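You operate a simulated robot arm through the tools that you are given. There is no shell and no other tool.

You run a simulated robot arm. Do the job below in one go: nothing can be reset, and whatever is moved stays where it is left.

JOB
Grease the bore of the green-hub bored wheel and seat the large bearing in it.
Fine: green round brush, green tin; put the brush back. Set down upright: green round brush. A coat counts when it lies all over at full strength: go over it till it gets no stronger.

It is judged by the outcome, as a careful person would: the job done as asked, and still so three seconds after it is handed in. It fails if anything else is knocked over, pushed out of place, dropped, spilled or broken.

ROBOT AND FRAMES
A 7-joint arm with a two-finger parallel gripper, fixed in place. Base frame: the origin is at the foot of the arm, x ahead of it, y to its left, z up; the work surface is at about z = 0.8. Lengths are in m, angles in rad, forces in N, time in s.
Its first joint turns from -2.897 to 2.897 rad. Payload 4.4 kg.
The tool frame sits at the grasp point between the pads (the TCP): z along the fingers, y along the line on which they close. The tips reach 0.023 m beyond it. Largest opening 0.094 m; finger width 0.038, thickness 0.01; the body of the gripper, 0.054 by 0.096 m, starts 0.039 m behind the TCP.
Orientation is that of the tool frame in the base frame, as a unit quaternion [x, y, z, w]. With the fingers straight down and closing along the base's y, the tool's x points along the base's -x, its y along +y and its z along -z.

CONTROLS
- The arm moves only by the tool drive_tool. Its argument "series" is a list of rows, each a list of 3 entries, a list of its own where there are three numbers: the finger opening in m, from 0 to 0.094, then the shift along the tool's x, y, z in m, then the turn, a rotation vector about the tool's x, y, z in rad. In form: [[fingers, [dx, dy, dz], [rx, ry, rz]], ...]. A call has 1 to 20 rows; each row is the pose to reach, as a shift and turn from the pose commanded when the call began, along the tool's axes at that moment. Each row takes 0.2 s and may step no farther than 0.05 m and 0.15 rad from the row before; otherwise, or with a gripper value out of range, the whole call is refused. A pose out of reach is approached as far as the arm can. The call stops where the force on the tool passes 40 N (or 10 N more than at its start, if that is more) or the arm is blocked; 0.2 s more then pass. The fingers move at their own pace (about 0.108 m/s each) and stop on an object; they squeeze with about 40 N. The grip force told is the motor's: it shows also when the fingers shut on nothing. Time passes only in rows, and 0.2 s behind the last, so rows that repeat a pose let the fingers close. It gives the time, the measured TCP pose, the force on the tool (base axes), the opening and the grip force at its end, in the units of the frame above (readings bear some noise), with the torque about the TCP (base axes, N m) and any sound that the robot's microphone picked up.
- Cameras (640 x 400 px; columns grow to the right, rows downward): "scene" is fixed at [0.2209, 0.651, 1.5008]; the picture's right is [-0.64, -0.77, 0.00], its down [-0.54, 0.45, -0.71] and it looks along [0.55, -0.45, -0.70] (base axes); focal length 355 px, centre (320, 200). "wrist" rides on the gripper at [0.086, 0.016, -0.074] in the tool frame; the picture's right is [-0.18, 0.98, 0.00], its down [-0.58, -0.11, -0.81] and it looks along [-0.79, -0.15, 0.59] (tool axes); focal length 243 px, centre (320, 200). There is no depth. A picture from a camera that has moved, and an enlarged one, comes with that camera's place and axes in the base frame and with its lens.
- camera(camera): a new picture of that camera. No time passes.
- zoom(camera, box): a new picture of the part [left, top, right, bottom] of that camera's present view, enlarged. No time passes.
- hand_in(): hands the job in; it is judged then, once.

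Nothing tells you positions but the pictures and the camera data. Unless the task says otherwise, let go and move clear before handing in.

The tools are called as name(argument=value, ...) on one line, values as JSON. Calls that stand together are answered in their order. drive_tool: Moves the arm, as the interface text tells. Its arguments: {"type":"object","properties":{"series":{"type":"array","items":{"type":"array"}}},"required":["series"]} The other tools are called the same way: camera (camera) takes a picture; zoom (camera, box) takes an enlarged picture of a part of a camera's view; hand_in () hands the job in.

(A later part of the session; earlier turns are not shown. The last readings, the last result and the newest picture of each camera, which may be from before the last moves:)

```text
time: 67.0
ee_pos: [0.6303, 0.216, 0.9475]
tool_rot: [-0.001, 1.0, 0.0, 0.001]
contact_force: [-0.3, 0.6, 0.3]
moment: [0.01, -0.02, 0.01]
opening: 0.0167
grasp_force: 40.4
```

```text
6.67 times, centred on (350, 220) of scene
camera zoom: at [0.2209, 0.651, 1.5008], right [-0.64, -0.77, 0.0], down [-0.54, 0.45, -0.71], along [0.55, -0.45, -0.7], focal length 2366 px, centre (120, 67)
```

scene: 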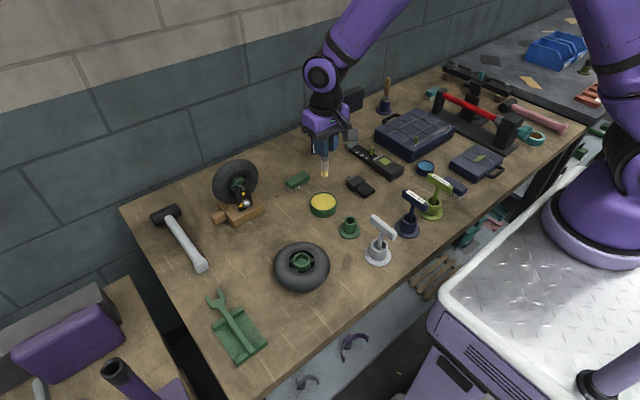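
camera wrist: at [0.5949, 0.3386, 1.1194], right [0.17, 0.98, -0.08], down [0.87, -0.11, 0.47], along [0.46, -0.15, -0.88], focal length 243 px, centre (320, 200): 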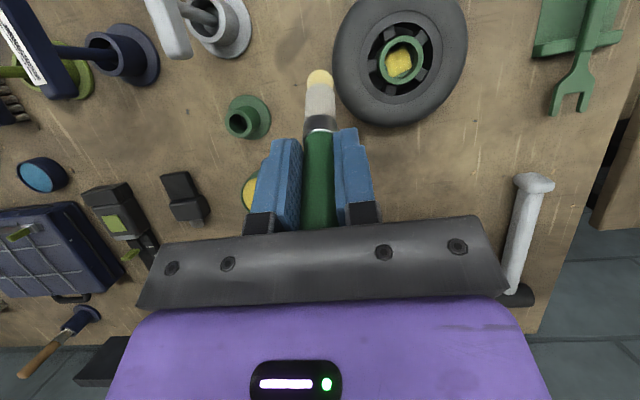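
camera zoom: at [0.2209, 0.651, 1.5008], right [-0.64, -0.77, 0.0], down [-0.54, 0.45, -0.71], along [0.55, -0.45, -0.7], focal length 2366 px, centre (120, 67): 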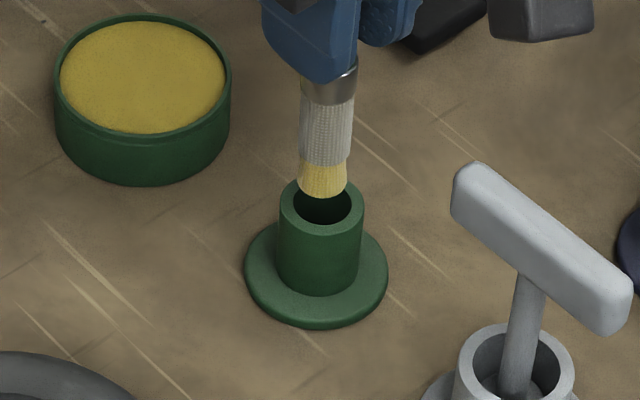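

Brush-to-cup comparison from both cameras shows the cup is about 1 mm toward +x and 1 mm toward −y. I'll correct this and ease the tip in.

drive_tool(series=[[0.01, [-0.0009, -0.0011, 0], [0, 0, 0]], [0.01, [-0.0009, -0.0011, 0.005], [0, 0, 0]], [0.01, [-0.0009, -0.0011, 0.01], [0, 0, 0]], [0.01, [-0.0009, -0.0011, 0.015], [0, 0, 0]], [0.01, [-0.0009, -0.0011, 0.02], [0, 0, 0]], [0.01, [-0.0009, -0.0011, 0.02], [0, 0, 0]]])

zoom(camera="wrist", box=[280, 10, 360, 110])

zoom(camera="scene", box=[320, 190, 380, 250])

```text
time: 68.4
ee_pos: [0.6305, 0.2145, 0.9281]
tool_rot: [0.0, 1.0, 0.0, 0.0]
contact_force: [0.3, 0.5, -0.5]
moment: [0.02, 0.04, 0.02]
opening: 0.0166
grasp_force: 39.6
```

```text
4.00 times, centred on (320, 60) of wrist
camera zoom: at [0.5435, 0.2306, 1.0019], right [0.18, 0.98, 0.0], down [0.58, -0.11, 0.81], along [0.79, -0.15, -0.59], focal length 970 px, centre (320, 760)
```

zoom: 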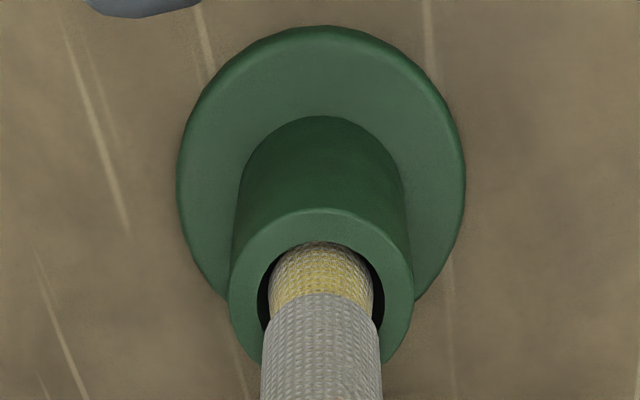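

```text
6.67 times, centred on (350, 220) of scene
camera zoom: at [0.2209, 0.651, 1.5008], right [-0.64, -0.77, 0.0], down [-0.54, 0.45, -0.71], along [0.55, -0.45, -0.7], focal length 2366 px, centre (120, 67)
```

zoom: 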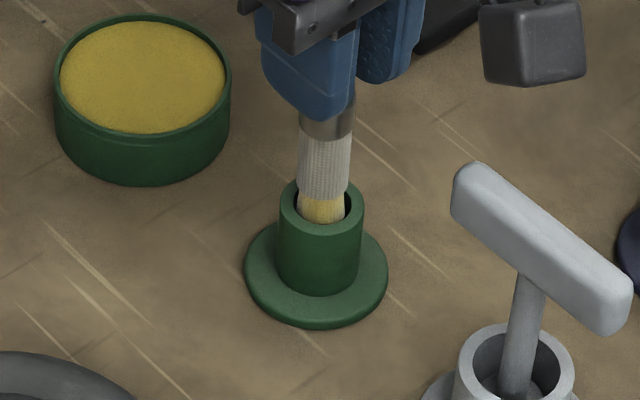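

The tip is in with no force. I'll lower it to the cup floor.

drive_tool(series=[[0.01, [0, 0, 0.006], [0, 0, 0]], [0.01, [0, 0, 0.012], [0, 0, 0]], [0.01, [0, 0, 0.018], [0, 0, 0]], [0.01, [0, 0, 0.021], [0, 0, 0]], [0.01, [0, 0, 0.023], [0, 0, 0]], [0.01, [0, 0, 0.023], [0, 0, 0]]])

```text
time: 69.8
ee_pos: [0.6307, 0.2138, 0.9051]
tool_rot: [0.001, 1.0, 0.001, 0.0]
contact_force: [0.8, 0.1, 0.1]
moment: [0.01, -0.02, 0.02]
opening: 0.0164
grasp_force: 40.0
```

No contact yet; a few mm lower, gently.

drive_tool(series=[[0.01, [0, 0, 0.001], [0, 0, 0]], [0.01, [0, 0, 0.002], [0, 0, 0]], [0.01, [0, 0, 0.002], [0, 0, 0]]])

```text
time: 70.6
ee_pos: [0.628, 0.214, 0.9033]
tool_rot: [0.0, 1.0, 0.001, -0.001]
contact_force: [-0.3, 0.0, -0.4]
moment: [0.03, -0.02, 0.02]
opening: 0.0164
grasp_force: 40.3
```

drive_tool(series=[[0.01, [0, 0, 0.001], [0, 0, 0]], [0.01, [0, 0, 0.002], [0, 0, 0]], [0.01, [0, 0, 0.002], [0, 0, 0]]])

zoom(camera="scene", box=[320, 190, 380, 250])

zoom(camera="wrist", box=[270, 30, 370, 200])

```text
time: 71.4
ee_pos: [0.6305, 0.2139, 0.9006]
tool_rot: [-0.001, 1.0, 0.0, 0.0]
contact_force: [0.2, 0.4, 0.3]
moment: [0.01, -0.01, 0.01]
opening: 0.0163
grasp_force: 39.7
```

```text
6.67 times, centred on (350, 220) of scene
camera zoom: at [0.2209, 0.651, 1.5008], right [-0.64, -0.77, 0.0], down [-0.54, 0.45, -0.71], along [0.55, -0.45, -0.7], focal length 2366 px, centre (120, 67)
```

zoom: 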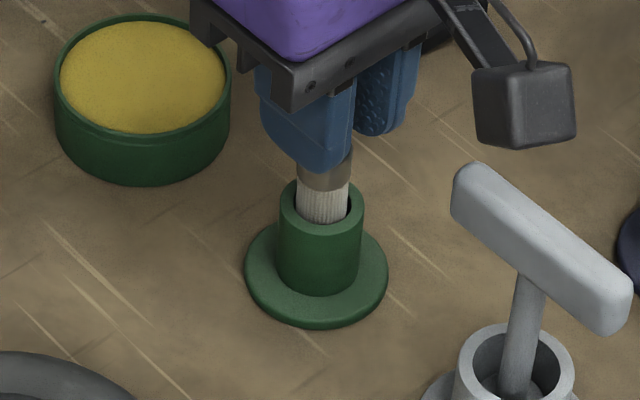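

```text
2.35 times, centred on (320, 115) of wrist
camera zoom: at [0.5433, 0.2299, 0.9748], right [0.18, 0.98, 0.0], down [0.58, -0.11, 0.81], along [0.79, -0.15, -0.59], focal length 571 px, centre (320, 400)
```

zoom: 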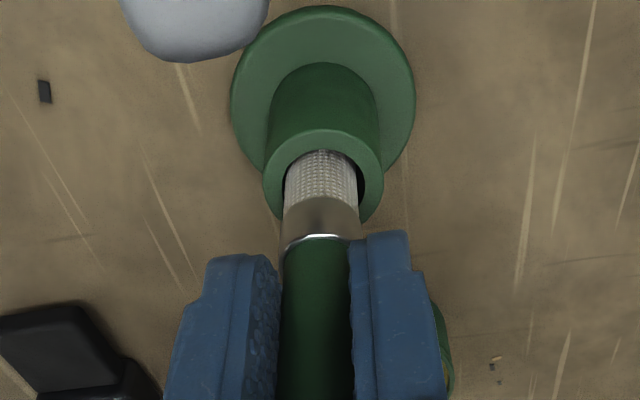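

The brush slid about 4 mm up in the grip during dipping, so the floor should be very close. One more small step.

drive_tool(series=[[0.01, [0, 0, 0.001], [0, 0, 0]], [0.01, [0, 0, 0.001], [0, 0, 0]]])

drive_tool(series=[[0.01, [0, 0, 0.001], [0, 0, 0]], [0.01, [0, 0, 0.001], [0, 0, 0]]])

```text
time: 72.0
ee_pos: [0.6292, 0.2136, 0.8992]
tool_rot: [0.0, 1.0, 0.0, 0.001]
contact_force: [-0.8, -0.5, 1.7]
moment: [-0.02, 0.0, -0.01]
opening: 0.0165
grasp_force: 40.1
```

```text
time: 72.6
ee_pos: [0.6298, 0.2148, 0.8993]
tool_rot: [0.001, 1.0, 0.0, 0.002]
contact_force: [0.7, -0.2, 10.5]
moment: [0.07, -0.16, 0.02]
opening: 0.0166
grasp_force: 40.4
```

Floor contact reached (10 N). I'll ease up half a millimetre, open the fingers and rise straight up.

drive_tool(series=[[0.01, [0, 0, -0.0008], [0, 0, 0]], [0.025, [0, 0, -0.0008], [0, 0, 0]], [0.04, [0, 0, -0.0008], [0, 0, 0]], [0.06, [0, 0, -0.0008], [0, 0, 0]], [0.06, [0, 0, -0.0008], [0, 0, 0]], [0.06, [0, 0, -0.02], [0, 0, 0]], [0.06, [0, 0, -0.06], [0, 0, 0]], [0.06, [0, 0, -0.1], [0, 0, 0]], [0.06, [0, 0, -0.13], [0, 0, 0]], [0.06, [0, 0, -0.13], [0, 0, 0]]])

camera(camera="scene")

zoom(camera="scene", box=[310, 180, 390, 250])

camera(camera="wrist")

```text
time: 74.8
ee_pos: [0.6318, 0.2133, 1.0297]
tool_rot: [0.001, 1.0, 0.0, 0.0]
contact_force: [0.0, -0.1, -0.5]
moment: [0.0, -0.02, 0.0]
opening: 0.0601
grasp_force: 0.1
```

```text
taken
```

scene: 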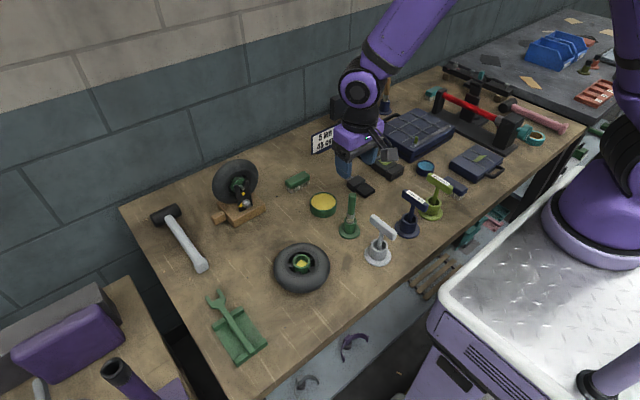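

```text
5.71 times, centred on (350, 215) of scene
camera zoom: at [0.2209, 0.651, 1.5008], right [-0.64, -0.77, 0.0], down [-0.54, 0.45, -0.71], along [0.55, -0.45, -0.7], focal length 2028 px, centre (149, 114)
```

zoom: 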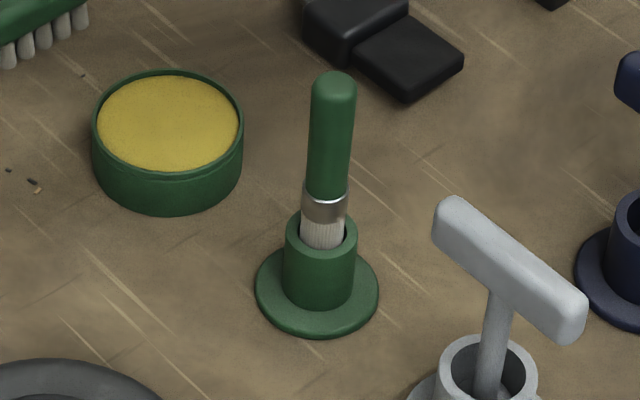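

```text
taken
camera wrist: at [0.5437, 0.2292, 1.1039], right [0.18, 0.98, 0.0], down [0.58, -0.11, 0.81], along [0.79, -0.15, -0.59], focal length 243 px, centre (320, 200)
```

wrist: 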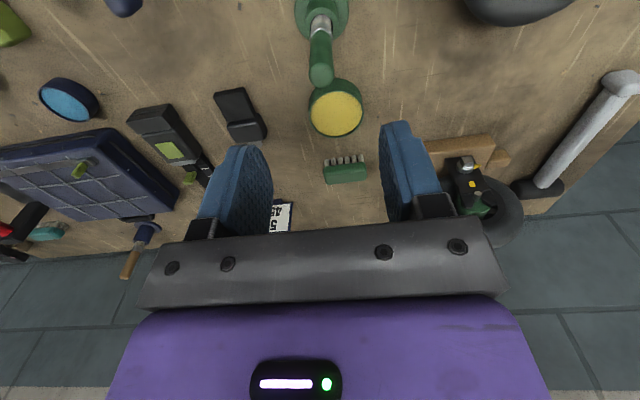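

The brush is back upright in its holder. Next I'll take the arm over near (0.90, 0.27) with the wrist turned to look toward +y, to inspect the bearing and what lies behind the upright wheel.

drive_tool(series=[[0.06, [-0.03, 0.006, 0], [0, 0, -0.14]], [0.06, [-0.06, 0.012, 0], [0, 0, -0.28]], [0.06, [-0.09, 0.018, 0], [0, 0, -0.42]], [0.06, [-0.12, 0.024, 0], [0, 0, -0.56]], [0.06, [-0.15, 0.03, 0], [0, 0, -0.7]], [0.06, [-0.18, 0.036, 0], [0, 0, -0.84]], [0.06, [-0.21, 0.042, 0], [0, 0, -0.98]], [0.06, [-0.24, 0.05, 0], [0, 0, -1.12]], [0.06, [-0.27, 0.056, 0], [0, 0, -1.26]], [0.06, [-0.27, 0.056, 0], [0, 0, -1.26]]])

camera(camera="wrist")

camera(camera="scene")

```text
time: 77.0
ee_pos: [0.8998, 0.27, 1.0303]
tool_rot: [-0.589, 0.808, 0.0, 0.001]
contact_force: [-0.1, -0.3, -0.4]
moment: [0.0, -0.03, 0.02]
opening: 0.06
grasp_force: 0.1
```

```text
taken
camera wrist: at [0.8581, 0.1916, 1.1035], right [-0.88, 0.48, 0.0], down [0.28, 0.52, 0.81], along [0.38, 0.71, -0.59], focal length 243 px, centre (320, 200)
```

wrist: 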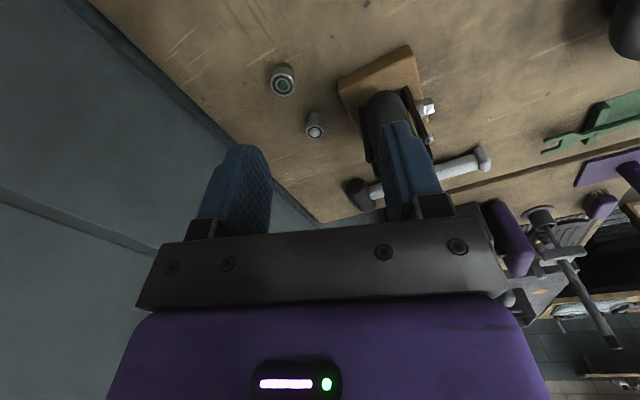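

```text
taken
```

scene: 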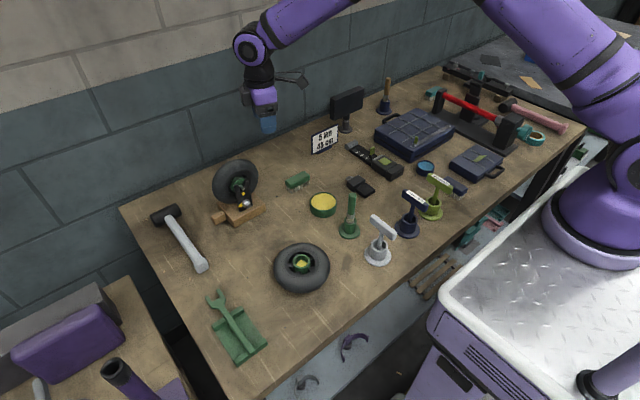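

zoom(camera="wrist", box=[250, 40, 350, 150])

zoom(camera="wrist", box=[265, 55, 335, 145])

zoom(camera="wrist", box=[320, 30, 500, 230])

```text
3.64 times, centred on (300, 95) of wrist
camera zoom: at [0.8581, 0.1916, 1.1035], right [-0.88, 0.48, 0.0], down [0.28, 0.52, 0.81], along [0.38, 0.71, -0.59], focal length 882 px, centre (393, 582)
```

zoom: 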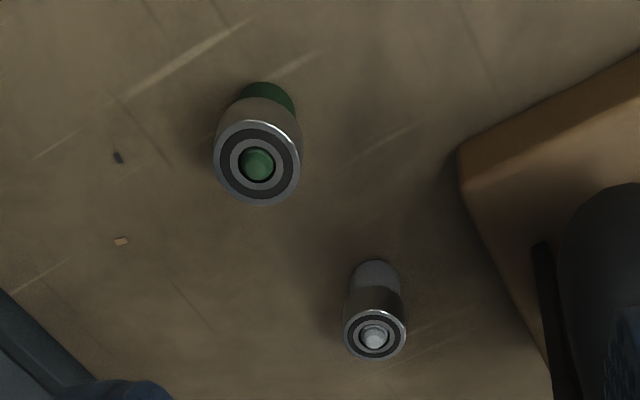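

```text
4.44 times, centred on (300, 100) of wrist
camera zoom: at [0.8581, 0.1916, 1.1035], right [-0.88, 0.48, 0.0], down [0.28, 0.52, 0.81], along [0.38, 0.71, -0.59], focal length 1078 px, centre (409, 644)
```

zoom: 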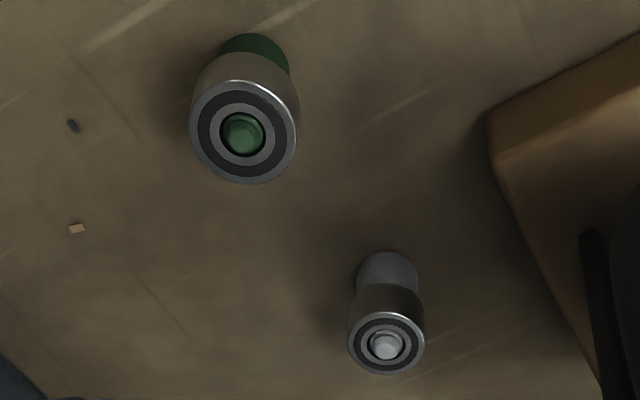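

```text
2.00 times, centred on (410, 130) of wrist
camera zoom: at [0.8581, 0.1916, 1.1035], right [-0.88, 0.48, 0.0], down [0.28, 0.52, 0.81], along [0.38, 0.71, -0.59], focal length 485 px, centre (140, 340)
```

zoom: 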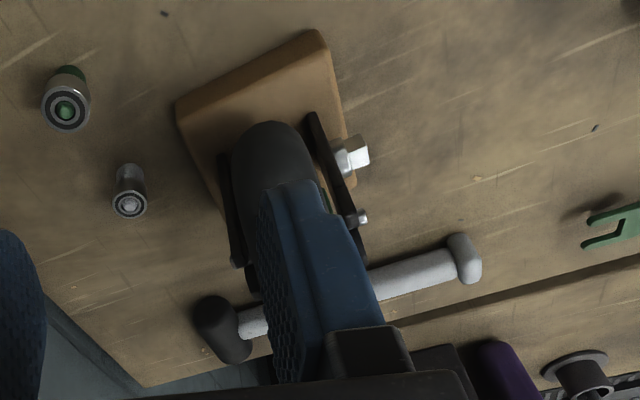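

The green post carries the larger bearing (about 28 mm wide, 15 mm tall) at roughly (0.965, 0.30, top z 0.835); the grey post carries a smaller one, so the green one is mine. I'll turn the wrist so the fingers close tangentially to reach it.

drive_tool(series=[[0.06, [0, 0, 0], [0, 0, 0.14]], [0.06, [0, 0, 0], [0, 0, 0.28]], [0.06, [0, 0, 0], [0, 0, 0.42]], [0.06, [0, 0, 0], [0, 0, 0.56]], [0.06, [0, 0, 0], [0, 0, 0.7]], [0.06, [0, 0, 0], [0, 0, 0.84]], [0.06, [0, 0, 0], [0, 0, 0.9586]], [0.06, [0, 0, 0], [0, 0, 0.9586]]])

camera(camera="wrist")

```text
time: 78.8
ee_pos: [0.9013, 0.2702, 1.0283]
tool_rot: [-0.148, 0.989, 0.0, 0.0]
contact_force: [0.2, -0.1, -0.4]
moment: [-0.05, 0.01, 0.0]
opening: 0.0598
grasp_force: 0.1
```

```text
taken
camera wrist: at [0.8124, 0.2595, 1.1031], right [-0.11, 0.99, 0.0], down [0.59, 0.07, 0.81], along [0.8, 0.09, -0.59], focal length 243 px, centre (320, 200)
```

wrist: 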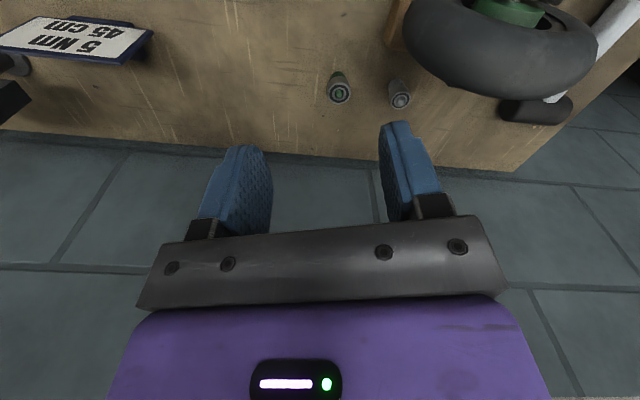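

zoom(camera="wrist", box=[310, 60, 430, 120])

zoom(camera="wrist", box=[320, 65, 360, 110])

```text
5.33 times, centred on (370, 90) of wrist
camera zoom: at [0.8124, 0.2595, 1.1031], right [-0.11, 0.99, 0.0], down [0.59, 0.07, 0.81], along [0.8, 0.09, -0.59], focal length 1294 px, centre (53, 787)
```

zoom: 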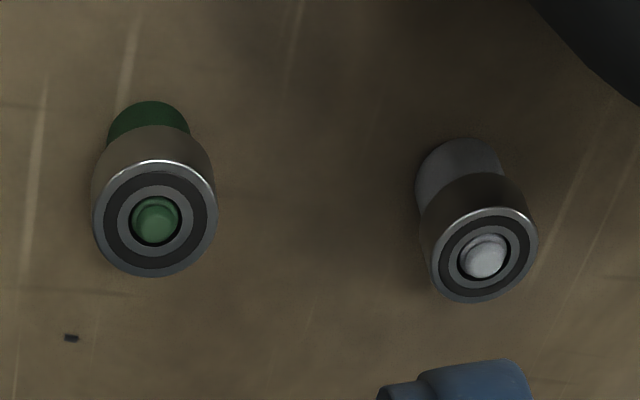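

```text
8.89 times, centred on (340, 88) of wrist
camera zoom: at [0.8124, 0.2595, 1.1031], right [-0.11, 0.99, 0.0], down [0.59, 0.07, 0.81], along [0.8, 0.09, -0.59], focal length 2157 px, centre (142, 1200)
```

zoom: 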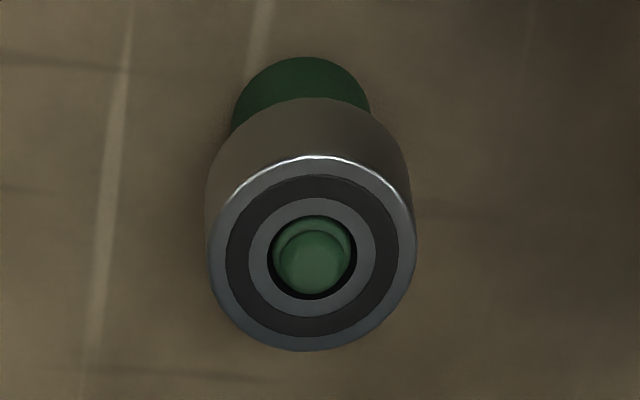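

The bearing's top centre triangulates to (0.965, 0.300, 0.834), about 28 mm across. I'll move over it and descend partway to see whether the arm reaches there with the tool vertical.

drive_tool(series=[[0.06, [-0.035, 0.005, 0.01], [0, 0, 0]], [0.06, [-0.0697, 0.0095, 0.03], [0, 0, 0]], [0.06, [-0.0697, 0.0095, 0.07], [0, 0, 0]], [0.06, [-0.0697, 0.0095, 0.11], [0, 0, 0]], [0.06, [-0.0697, 0.0095, 0.12], [0, 0, 0]], [0.06, [-0.0697, 0.0095, 0.12], [0, 0, 0]]])

camera(camera="wrist")

```text
time: 80.2
ee_pos: [0.9635, 0.2987, 0.9088]
tool_rot: [-0.15, 0.989, 0.0, 0.0]
contact_force: [-0.3, 0.1, -0.4]
moment: [0.01, 0.01, 0.02]
opening: 0.0601
grasp_force: 0.1
```

```text
taken
camera wrist: at [0.8763, 0.2886, 0.9823], right [-0.12, 0.99, 0.0], down [0.59, 0.07, 0.81], along [0.8, 0.09, -0.59], focal length 243 px, centre (320, 200)
```

wrist: 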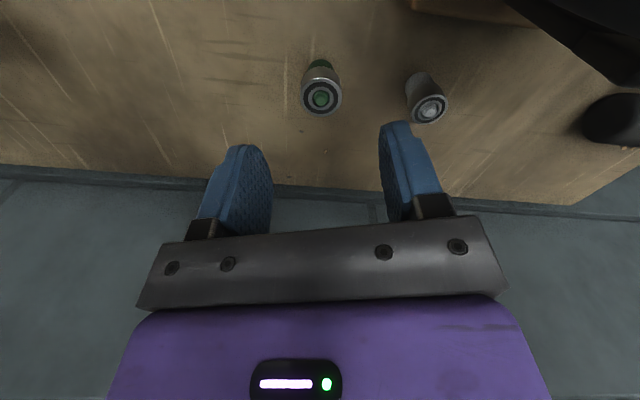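

The arm reaches there with the tool vertical, and the bearing sits right on the tool's centre column. I'll narrow the opening slightly (to keep clear of the small bearing) and descend so the tips overlap the upper 8 mm of the bearing.

drive_tool(series=[[0.05, [0, 0, 0.015], [0, 0, 0]], [0.05, [0, 0, 0.03], [0, 0, 0]], [0.05, [0, 0, 0.045], [0, 0, 0]], [0.05, [0, 0, 0.055], [0, 0, 0]], [0.05, [0, 0, 0.055], [0, 0, 0]]])

camera(camera="wrist")

zoom(camera="wrist", box=[270, 90, 400, 200])

```text
time: 81.4
ee_pos: [0.9644, 0.3003, 0.8533]
tool_rot: [-0.15, 0.989, 0.0, 0.0]
contact_force: [0.3, 0.1, 0.0]
moment: [-0.01, 0.0, -0.01]
opening: 0.0501
grasp_force: 0.1
```

```text
taken
camera wrist: at [0.8758, 0.2891, 0.9266], right [-0.12, 0.99, 0.0], down [0.59, 0.07, 0.81], along [0.8, 0.09, -0.59], focal length 243 px, centre (320, 200)
```

wrist: 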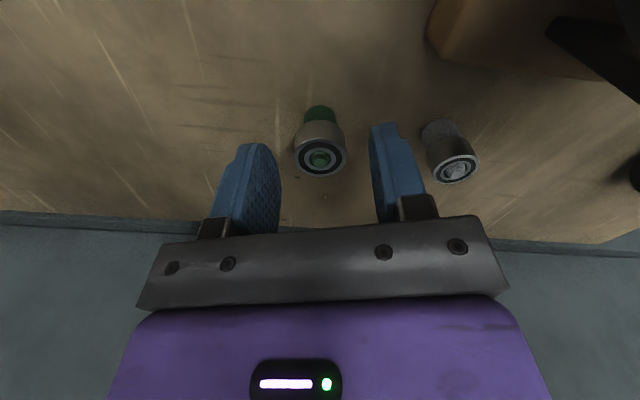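

```text
3.64 times, centred on (335, 145) of wrist
camera zoom: at [0.8758, 0.2891, 0.9266], right [-0.12, 0.99, 0.0], down [0.59, 0.07, 0.81], along [0.8, 0.09, -0.59], focal length 882 px, centre (266, 400)
```

zoom: 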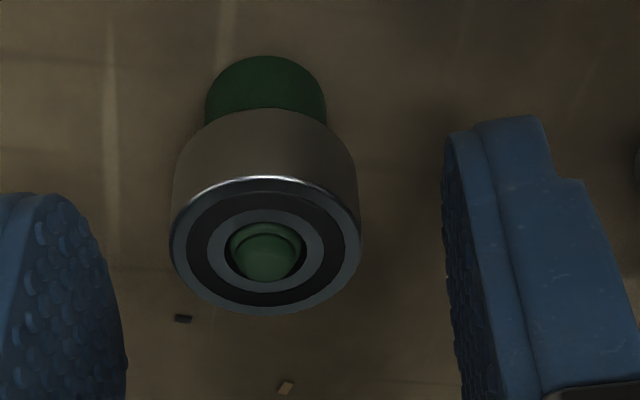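

Everything lines up: the bearing is centred, its top about 17 mm below the TCP. I'll drop 2 mm more, then close.

drive_tool(series=[[0.05, [0, 0, 0.002], [0, 0, 0]], [0.05, [0, 0, 0.002], [0, 0, 0]], [0.04, [0, 0, 0.002], [0, 0, 0]], [0.033, [0, 0, 0.002], [0, 0, 0]], [0.027, [0, 0, 0.002], [0, 0, 0]], [0.02, [0, 0, 0.002], [0, 0, 0]], [0.02, [0, 0, 0.002], [0, 0, 0]], [0.02, [0, 0, 0.002], [0, 0, 0]]])

zoom(camera="wrist", box=[270, 90, 400, 200])

```text
time: 83.2
ee_pos: [0.9634, 0.2996, 0.851]
tool_rot: [-0.149, 0.989, 0.0, -0.001]
contact_force: [0.1, -0.5, -0.6]
moment: [-0.01, -0.01, 0.01]
opening: 0.0263
grasp_force: 40.0
```

```text
3.64 times, centred on (335, 145) of wrist
camera zoom: at [0.8757, 0.289, 0.9252], right [-0.12, 0.99, 0.0], down [0.59, 0.07, 0.81], along [0.8, 0.09, -0.59], focal length 882 px, centre (266, 400)
```

zoom: 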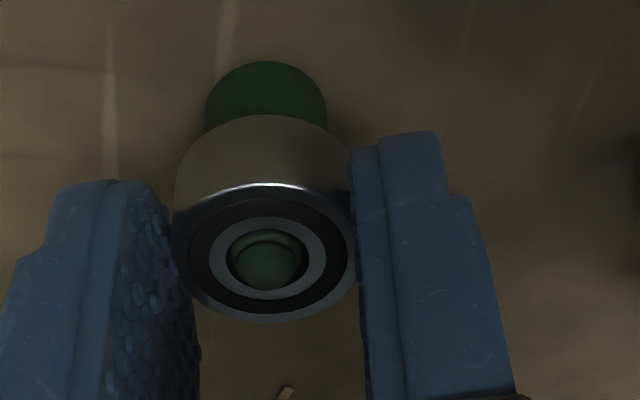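

The bearing is gripped at 26 mm. I'll lift it straight up off the peg and check that the post stays behind.

drive_tool(series=[[0.02, [0, 0, -0.01], [0, 0, 0]], [0.02, [0, 0, -0.02], [0, 0, 0]], [0.02, [0, 0, -0.035], [0, 0, 0]], [0.02, [0, 0, -0.06], [0, 0, 0]], [0.02, [0, 0, -0.09], [0, 0, 0]], [0.02, [0, 0, -0.12], [0, 0, 0]], [0.02, [0, 0, -0.12], [0, 0, 0]]])

camera(camera="wrist")

zoom(camera="wrist", box=[260, 30, 400, 200])

camera(camera="scene")

```text
time: 84.8
ee_pos: [0.9644, 0.2991, 0.9718]
tool_rot: [-0.15, 0.989, 0.0, 0.0]
contact_force: [0.6, 0.6, -0.7]
moment: [-0.04, 0.01, 0.01]
opening: 0.0261
grasp_force: 39.7
```

```text
taken
camera wrist: at [0.876, 0.2895, 1.0465], right [-0.12, 0.99, 0.0], down [0.59, 0.07, 0.81], along [0.8, 0.09, -0.59], focal length 243 px, centre (320, 200)
```

wrist: 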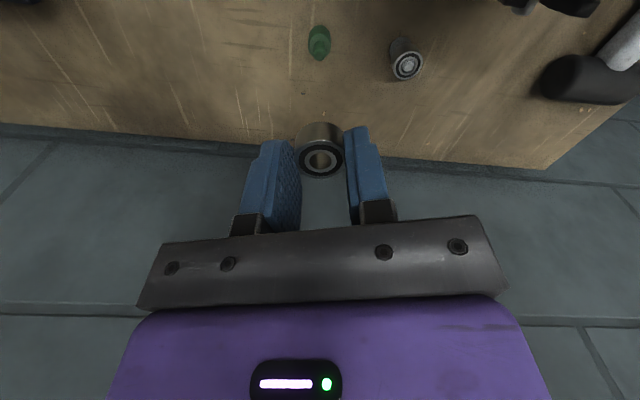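

```text
2.35 times, centred on (330, 115) of wrist
camera zoom: at [0.876, 0.2895, 1.0465], right [-0.12, 0.99, 0.0], down [0.59, 0.07, 0.81], along [0.8, 0.09, -0.59], focal length 571 px, centre (296, 400)
```

zoom: 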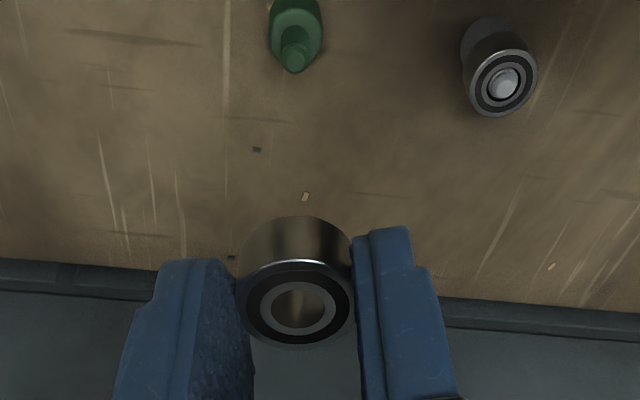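

```text
taken
```

scene: 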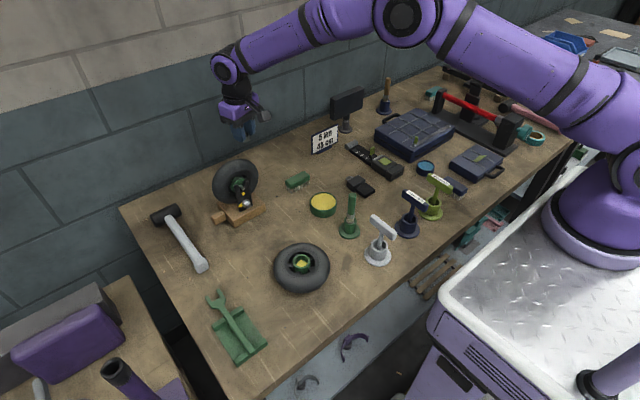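

The bearing came off cleanly; the post and the small bearing are undisturbed. I'll carry it back clear of the upright wheel and over to the green hub at about (0.598, 0.392).

drive_tool(series=[[0.02, [0, 0, -0.04], [0, 0, 0]], [0.02, [0.0452, 0.0057, -0.05], [0, 0, 0]], [0.02, [0.0903, 0.0113, -0.05], [0, 0, 0]], [0.02, [0.1355, 0.017, -0.05], [0, 0, 0]], [0.02, [0.1806, 0.0226, -0.05], [0, 0, 0]], [0.02, [0.2258, 0.0283, -0.05], [0, 0, 0]], [0.02, [0.245, 0.062, -0.05], [0, 0, 0]], [0.02, [0.2643, 0.0958, -0.05], [0, 0, 0]], [0.02, [0.2835, 0.1295, -0.05], [0, 0, 0]], [0.02, [0.3028, 0.1633, -0.05], [0, 0, 0]], [0.02, [0.322, 0.197, -0.05], [0, 0, 0]], [0.02, [0.322, 0.197, -0.03], [0, 0, 0]], [0.02, [0.322, 0.197, -0.03], [0, 0, 0]]])

camera(camera="wrist")

zoom(camera="scene", box=[260, 180, 350, 300])

```text
time: 87.6
ee_pos: [0.5974, 0.392, 1.0013]
tool_rot: [-0.15, 0.989, 0.0, 0.0]
contact_force: [0.3, 0.4, 0.1]
moment: [-0.01, -0.01, -0.01]
opening: 0.0257
grasp_force: 39.8
```

```text
taken
camera wrist: at [0.51, 0.3827, 1.0758], right [-0.12, 0.99, 0.0], down [0.59, 0.07, 0.81], along [0.8, 0.09, -0.59], focal length 243 px, centre (320, 200)
```

wrist: 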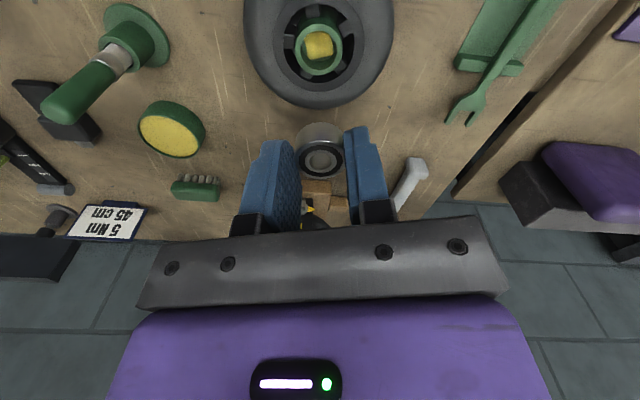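

```text
3.33 times, centred on (305, 240) of scene
camera zoom: at [0.2209, 0.651, 1.5008], right [-0.64, -0.77, 0.0], down [-0.54, 0.45, -0.71], along [0.55, -0.45, -0.7], focal length 1183 px, centre (370, 67)
```

zoom: 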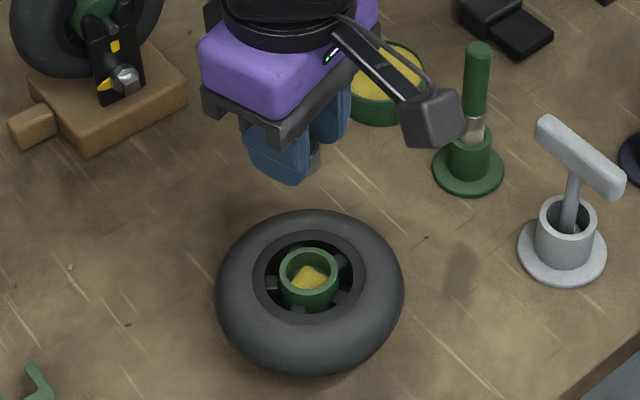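

zoom(camera="wrist", box=[270, 10, 370, 190])

zoom(camera="wrist", box=[290, 10, 350, 80])

```text
2.22 times, centred on (320, 100) of wrist
camera zoom: at [0.51, 0.3827, 1.0758], right [-0.12, 0.99, 0.0], down [0.59, 0.07, 0.81], along [0.8, 0.09, -0.59], focal length 539 px, centre (320, 422)
```

zoom: 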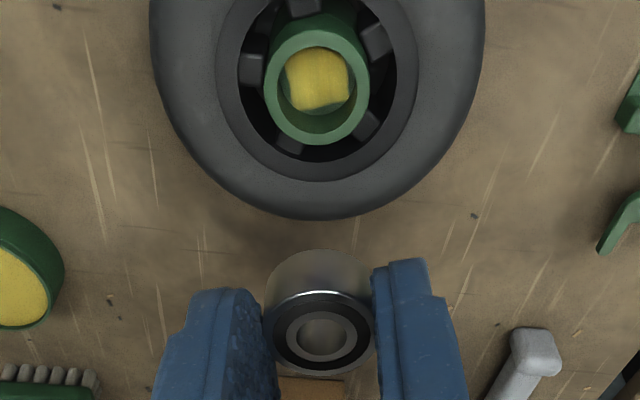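

```text
5.71 times, centred on (320, 45) of wrist
camera zoom: at [0.51, 0.3827, 1.0758], right [-0.12, 0.99, 0.0], down [0.59, 0.07, 0.81], along [0.8, 0.09, -0.59], focal length 1386 px, centre (320, 1086)
```

zoom: 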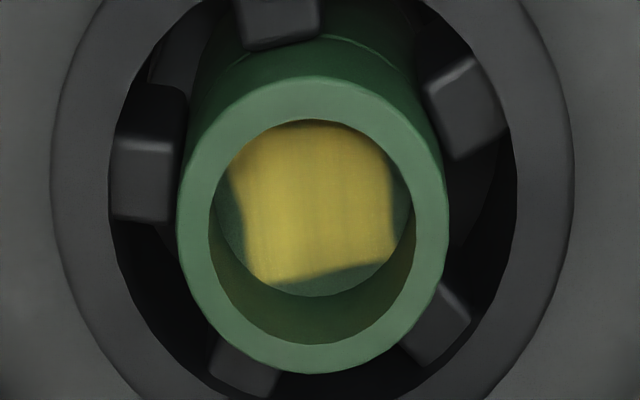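

The hub is 1.1 mm off in tool y and on-axis in tool x; the bore (≈29.5 mm) clears the bearing (≈26.5 mm). I'll correct and descend to just above the rim for a final check.

drive_tool(series=[[0.02, [0, -0.0011, 0.03], [0, 0, 0]], [0.02, [0, -0.0011, 0.06], [0, 0, 0]], [0.02, [0, -0.0011, 0.085], [0, 0, 0]], [0.02, [0, -0.0011, 0.1], [0, 0, 0]], [0.02, [0, -0.0011, 0.1], [0, 0, 0]]])

zoom(camera="wrist", box=[260, 70, 380, 190])

zoom(camera="scene", box=[280, 230, 330, 290])

```text
time: 88.8
ee_pos: [0.597, 0.3898, 0.9014]
tool_rot: [-0.15, 0.989, 0.0, 0.0]
contact_force: [0.7, 0.4, -0.6]
moment: [0.0, 0.0, -0.04]
opening: 0.026
grasp_force: 40.1
```

```text
3.33 times, centred on (320, 130) of wrist
camera zoom: at [0.5098, 0.3796, 0.9759], right [-0.12, 0.99, 0.0], down [0.59, 0.07, 0.81], along [0.8, 0.09, -0.59], focal length 809 px, centre (320, 433)
```

zoom: 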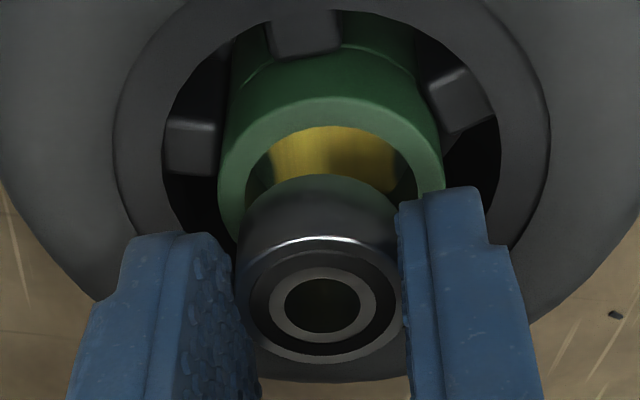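

```text
6.67 times, centred on (305, 260) of scene
camera zoom: at [0.2209, 0.651, 1.5008], right [-0.64, -0.77, 0.0], down [-0.54, 0.45, -0.71], along [0.55, -0.45, -0.7], focal length 2366 px, centre (420, -200)
```

zoom: 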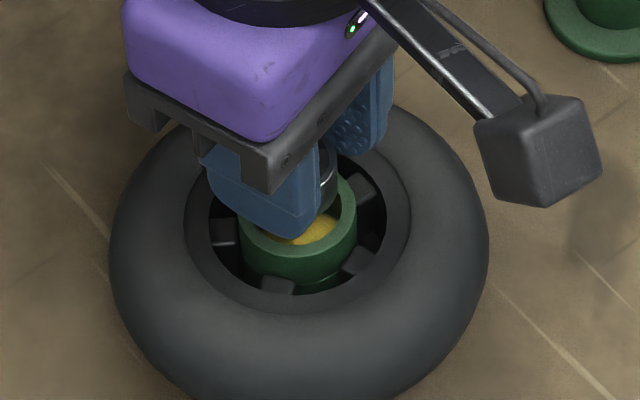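

The hub now appears 1.9 mm to the tool's +y side (small tracking error). I'll correct by eye and check again.

drive_tool(series=[[0.02, [0, 0.0018, 0], [0, 0, 0]], [0.02, [0, 0.0018, 0], [0, 0, 0]], [0.02, [0, 0.0018, 0], [0, 0, 0]]])

zoom(camera="wrist", box=[260, 70, 380, 190])

```text
time: 89.6
ee_pos: [0.5969, 0.3913, 0.9006]
tool_rot: [-0.15, 0.989, 0.001, 0.0]
contact_force: [0.2, -0.2, -0.7]
moment: [-0.02, 0.0, -0.01]
opening: 0.0262
grasp_force: 39.9
```

```text
3.33 times, centred on (320, 130) of wrist
camera zoom: at [0.5095, 0.3817, 0.9756], right [-0.12, 0.99, 0.0], down [0.59, 0.07, 0.81], along [0.8, 0.09, -0.59], focal length 809 px, centre (320, 433)
```

zoom: 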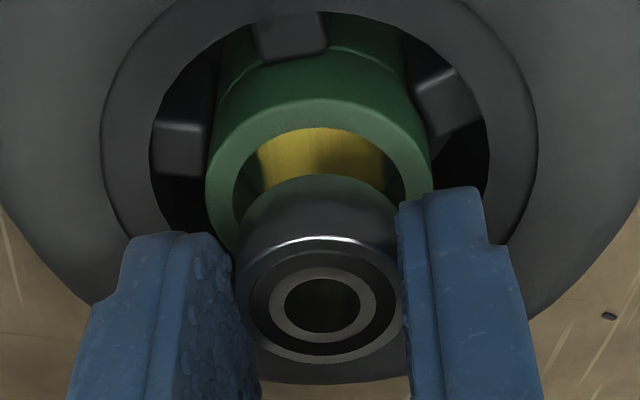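

The bearing is now centred over the bore in both directions. I'll lower it gently into the mouth of the bore.

drive_tool(series=[[0.02, [-0.0003, 0, 0.004], [0, 0, 0]], [0.02, [-0.0003, 0, 0.007], [0, 0, 0]], [0.02, [-0.0003, 0, 0.01], [0, 0, 0]], [0.02, [-0.0003, 0, 0.012], [0, 0, 0]], [0.02, [-0.0003, 0, 0.012], [0, 0, 0]]])

zoom(camera="wrist", box=[260, 70, 380, 190])

zoom(camera="scene", box=[280, 230, 330, 290])

```text
time: 90.8
ee_pos: [0.5982, 0.3922, 0.8907]
tool_rot: [-0.15, 0.989, 0.001, 0.0]
contact_force: [-2.0, -2.3, 29.2]
moment: [0.11, -0.4, -0.01]
opening: 0.0263
grasp_force: 40.2
```

```text
3.33 times, centred on (320, 130) of wrist
camera zoom: at [0.5105, 0.3823, 0.9647], right [-0.12, 0.99, 0.0], down [0.59, 0.07, 0.81], along [0.8, 0.09, -0.59], focal length 809 px, centre (320, 433)
```

zoom: 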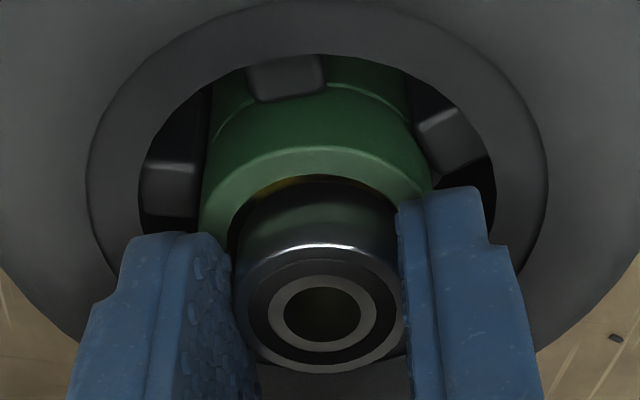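

```text
6.67 times, centred on (305, 260) of scene
camera zoom: at [0.2209, 0.651, 1.5008], right [-0.64, -0.77, 0.0], down [-0.54, 0.45, -0.71], along [0.55, -0.45, -0.7], focal length 2366 px, centre (420, -200)
```

zoom: 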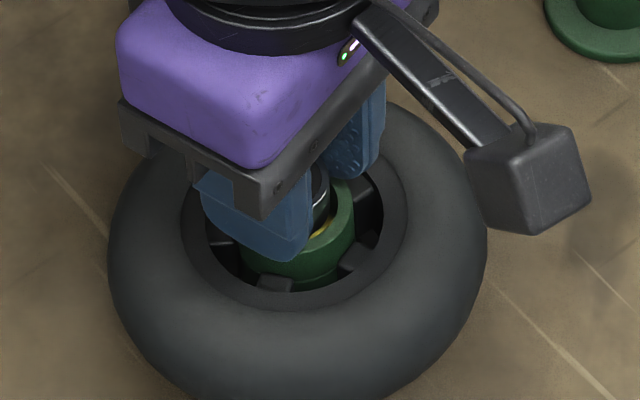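

I'm getting 29 N: by the torque, the bearing is catching on the rim's far side. I'll lift a few millimetres and look closer before shifting it back.

zoom(camera="wrist", box=[285, 105, 355, 175])

drive_tool(series=[[0.02, [0, 0, -0.003], [0, 0, 0]], [0.02, [0, 0, -0.003], [0, 0, 0]]])

zoom(camera="wrist", box=[285, 95, 355, 165])

```text
5.71 times, centred on (320, 140) of wrist
camera zoom: at [0.5105, 0.3823, 0.9647], right [-0.12, 0.99, 0.0], down [0.59, 0.07, 0.81], along [0.8, 0.09, -0.59], focal length 1386 px, centre (320, 543)
```

zoom: 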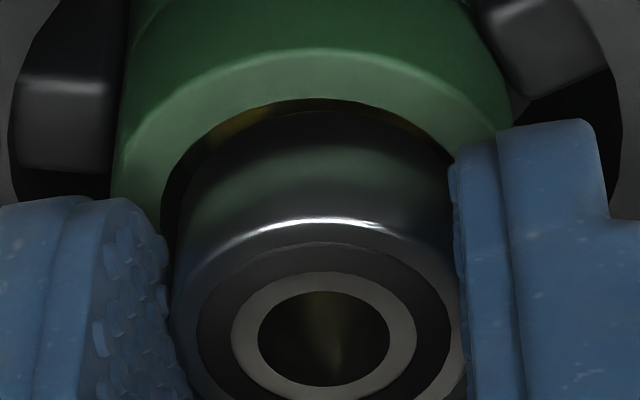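

```text
time: 91.4
ee_pos: [0.5976, 0.3934, 0.891]
tool_rot: [-0.149, 0.989, -0.002, -0.001]
contact_force: [-0.4, -0.6, -1.3]
moment: [-0.02, -0.03, 0.0]
opening: 0.0262
grasp_force: 40.2
```

```text
5.71 times, centred on (320, 130) of wrist
camera zoom: at [0.5107, 0.3822, 0.9661], right [-0.12, 0.99, 0.0], down [0.59, 0.07, 0.81], along [0.8, 0.09, -0.59], focal length 1386 px, centre (320, 600)
```

zoom: 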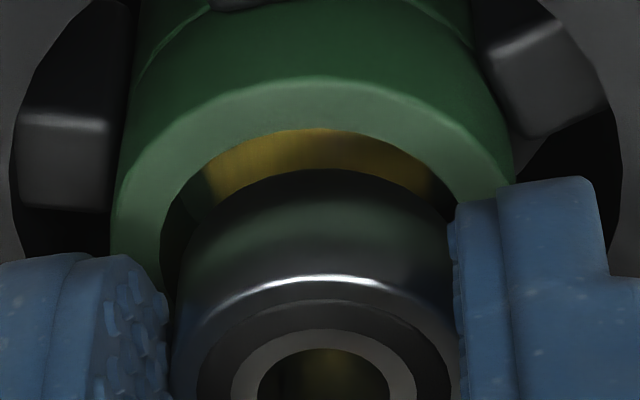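

Geometry and side forces (−x, −y) both say the bearing should shift slightly back toward −x. I'll raise it 1 mm, shift 0.8 mm, and lower in small steps.

drive_tool(series=[[0.02, [0, 0, -0.002], [0, 0, 0]], [0.02, [0.0008, -0.0002, -0.002], [0, 0, 0]], [0.02, [0.0008, -0.0002, 0.001], [0, 0, 0]], [0.02, [0.0008, -0.0002, 0.002], [0, 0, 0]], [0.02, [0.0008, -0.0002, 0.002], [0, 0, 0]]])

zoom(camera="wrist", box=[285, 105, 355, 175])

```text
time: 92.6
ee_pos: [0.5984, 0.3921, 0.8909]
tool_rot: [-0.149, 0.989, 0.0, 0.0]
contact_force: [-0.5, -1.1, 7.0]
moment: [0.04, -0.11, 0.0]
opening: 0.0262
grasp_force: 39.6
```

```text
5.71 times, centred on (320, 140) of wrist
camera zoom: at [0.5098, 0.3823, 0.9655], right [-0.12, 0.99, 0.0], down [0.59, 0.07, 0.81], along [0.8, 0.09, -0.59], focal length 1386 px, centre (320, 543)
```

zoom: 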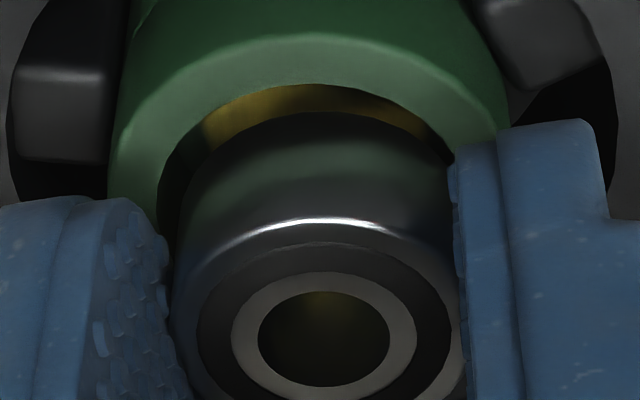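

The torque still places contact on the far side, which fits the bearing being gripped about 2 mm beyond the tool axis. I'll lift 2 mm, shift another 1.2 mm back, and try again.

drive_tool(series=[[0.02, [0, 0, -0.003], [0, 0, 0]], [0.02, [0.0012, 0, -0.003], [0, 0, 0]], [0.02, [0.0012, 0, -0.001], [0, 0, 0]], [0.02, [0.0012, 0, 0], [0, 0, 0]], [0.02, [0.0012, 0, 0], [0, 0, 0]]])

drive_tool(series=[[0.02, [0, 0, 0.001], [0, 0, 0]], [0.02, [0, 0, 0.0015], [0, 0, 0]], [0.02, [0, 0, 0.0015], [0, 0, 0]]])

zoom(camera="wrist", box=[285, 105, 355, 175])

```text
time: 93.8
ee_pos: [0.5954, 0.3922, 0.8904]
tool_rot: [-0.149, 0.989, 0.0, 0.0]
contact_force: [0.2, -0.5, -0.3]
moment: [0.04, 0.04, 0.0]
opening: 0.0262
grasp_force: 39.7
```

```text
time: 94.6
ee_pos: [0.5944, 0.3909, 0.8885]
tool_rot: [-0.15, 0.989, -0.001, -0.002]
contact_force: [-0.5, 0.9, 0.3]
moment: [-0.01, 0.01, -0.02]
opening: 0.0262
grasp_force: 40.4
```

```text
5.71 times, centred on (320, 140) of wrist
camera zoom: at [0.5076, 0.3815, 0.9625], right [-0.12, 0.99, 0.0], down [0.59, 0.07, 0.81], along [0.8, 0.09, -0.59], focal length 1386 px, centre (320, 543)
```

zoom: 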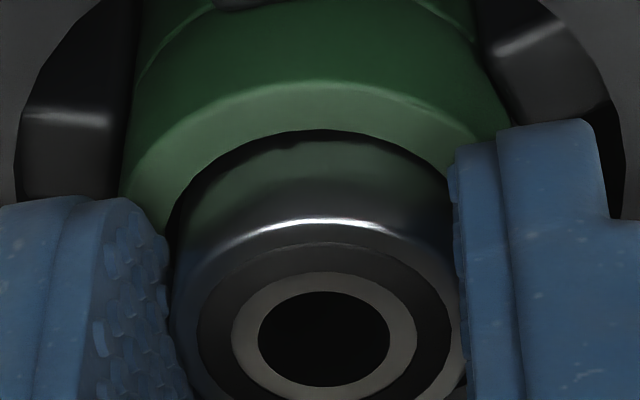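

No resistance now – the bearing has started into the bore. Continuing down gently.

drive_tool(series=[[0.02, [0, 0, 0.001], [0, 0, 0]], [0.02, [0, 0, 0.002], [0, 0, 0]], [0.02, [0, 0, 0.002], [0, 0, 0]]])

drive_tool(series=[[0.02, [0, 0, 0.001], [0, 0, 0]], [0.02, [0, 0, 0.002], [0, 0, 0]], [0.02, [0, 0, 0.002], [0, 0, 0]]])

zoom(camera="wrist", box=[285, 105, 355, 175])

zoom(camera="scene", box=[280, 230, 330, 290])

```text
time: 95.4
ee_pos: [0.5957, 0.3918, 0.886]
tool_rot: [-0.149, 0.989, 0.0, 0.0]
contact_force: [-0.5, 0.4, -1.2]
moment: [-0.02, 0.01, 0.0]
opening: 0.0262
grasp_force: 39.5
```

```text
time: 96.2
ee_pos: [0.5958, 0.3915, 0.8864]
tool_rot: [-0.149, 0.989, 0.001, 0.001]
contact_force: [-1.7, -2.8, 18.0]
moment: [-0.25, 0.12, 0.01]
opening: 0.0261
grasp_force: 40.2
```

```text
5.71 times, centred on (320, 140) of wrist
camera zoom: at [0.5083, 0.3815, 0.9602], right [-0.12, 0.99, 0.0], down [0.59, 0.07, 0.81], along [0.8, 0.09, -0.59], focal length 1386 px, centre (320, 543)
```

zoom: 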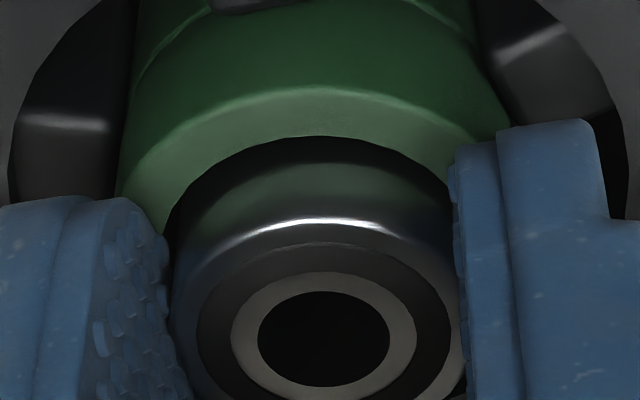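

```text
6.67 times, centred on (305, 260) of scene
camera zoom: at [0.2209, 0.651, 1.5008], right [-0.64, -0.77, 0.0], down [-0.54, 0.45, -0.71], along [0.55, -0.45, -0.7], focal length 2366 px, centre (420, -200)
```

zoom: 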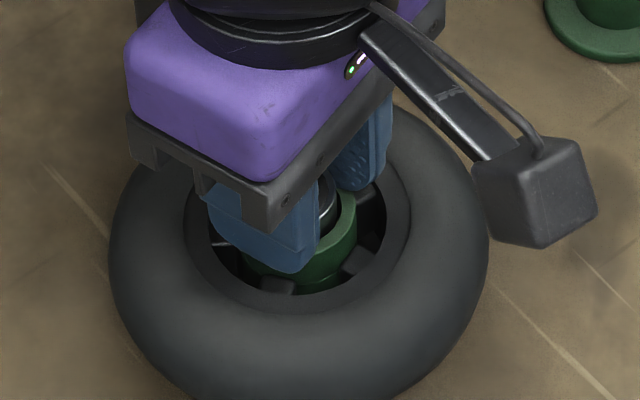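

The fingertips have now met the rim with the bearing about 4–5 mm inside the bore. I'll back off a millimetre, release, and lift to see how it settles.

drive_tool(series=[[0.02, [0, 0, -0.001], [0, 0, 0]], [0.03, [0, 0, -0.001], [0, 0, 0]], [0.036, [0, 0, -0.001], [0, 0, 0]], [0.042, [0, 0, -0.001], [0, 0, 0]], [0.042, [0, 0, -0.001], [0, 0, 0]]])

zoom(camera="wrist", box=[265, 90, 375, 190])

```text
time: 97.4
ee_pos: [0.5954, 0.392, 0.8878]
tool_rot: [-0.149, 0.989, 0.0, 0.0]
contact_force: [0.9, -0.1, -0.1]
moment: [0.01, 0.01, 0.01]
opening: 0.0421
grasp_force: 0.0
```

```text
4.00 times, centred on (320, 140) of wrist
camera zoom: at [0.5082, 0.3818, 0.9606], right [-0.12, 0.99, 0.0], down [0.59, 0.07, 0.81], along [0.8, 0.09, -0.59], focal length 970 px, centre (320, 440)
```

zoom: 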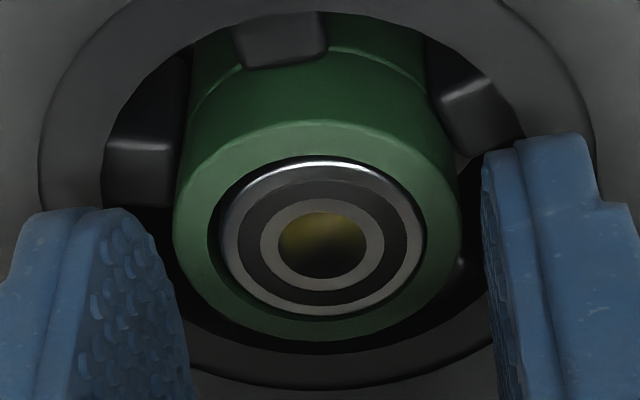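

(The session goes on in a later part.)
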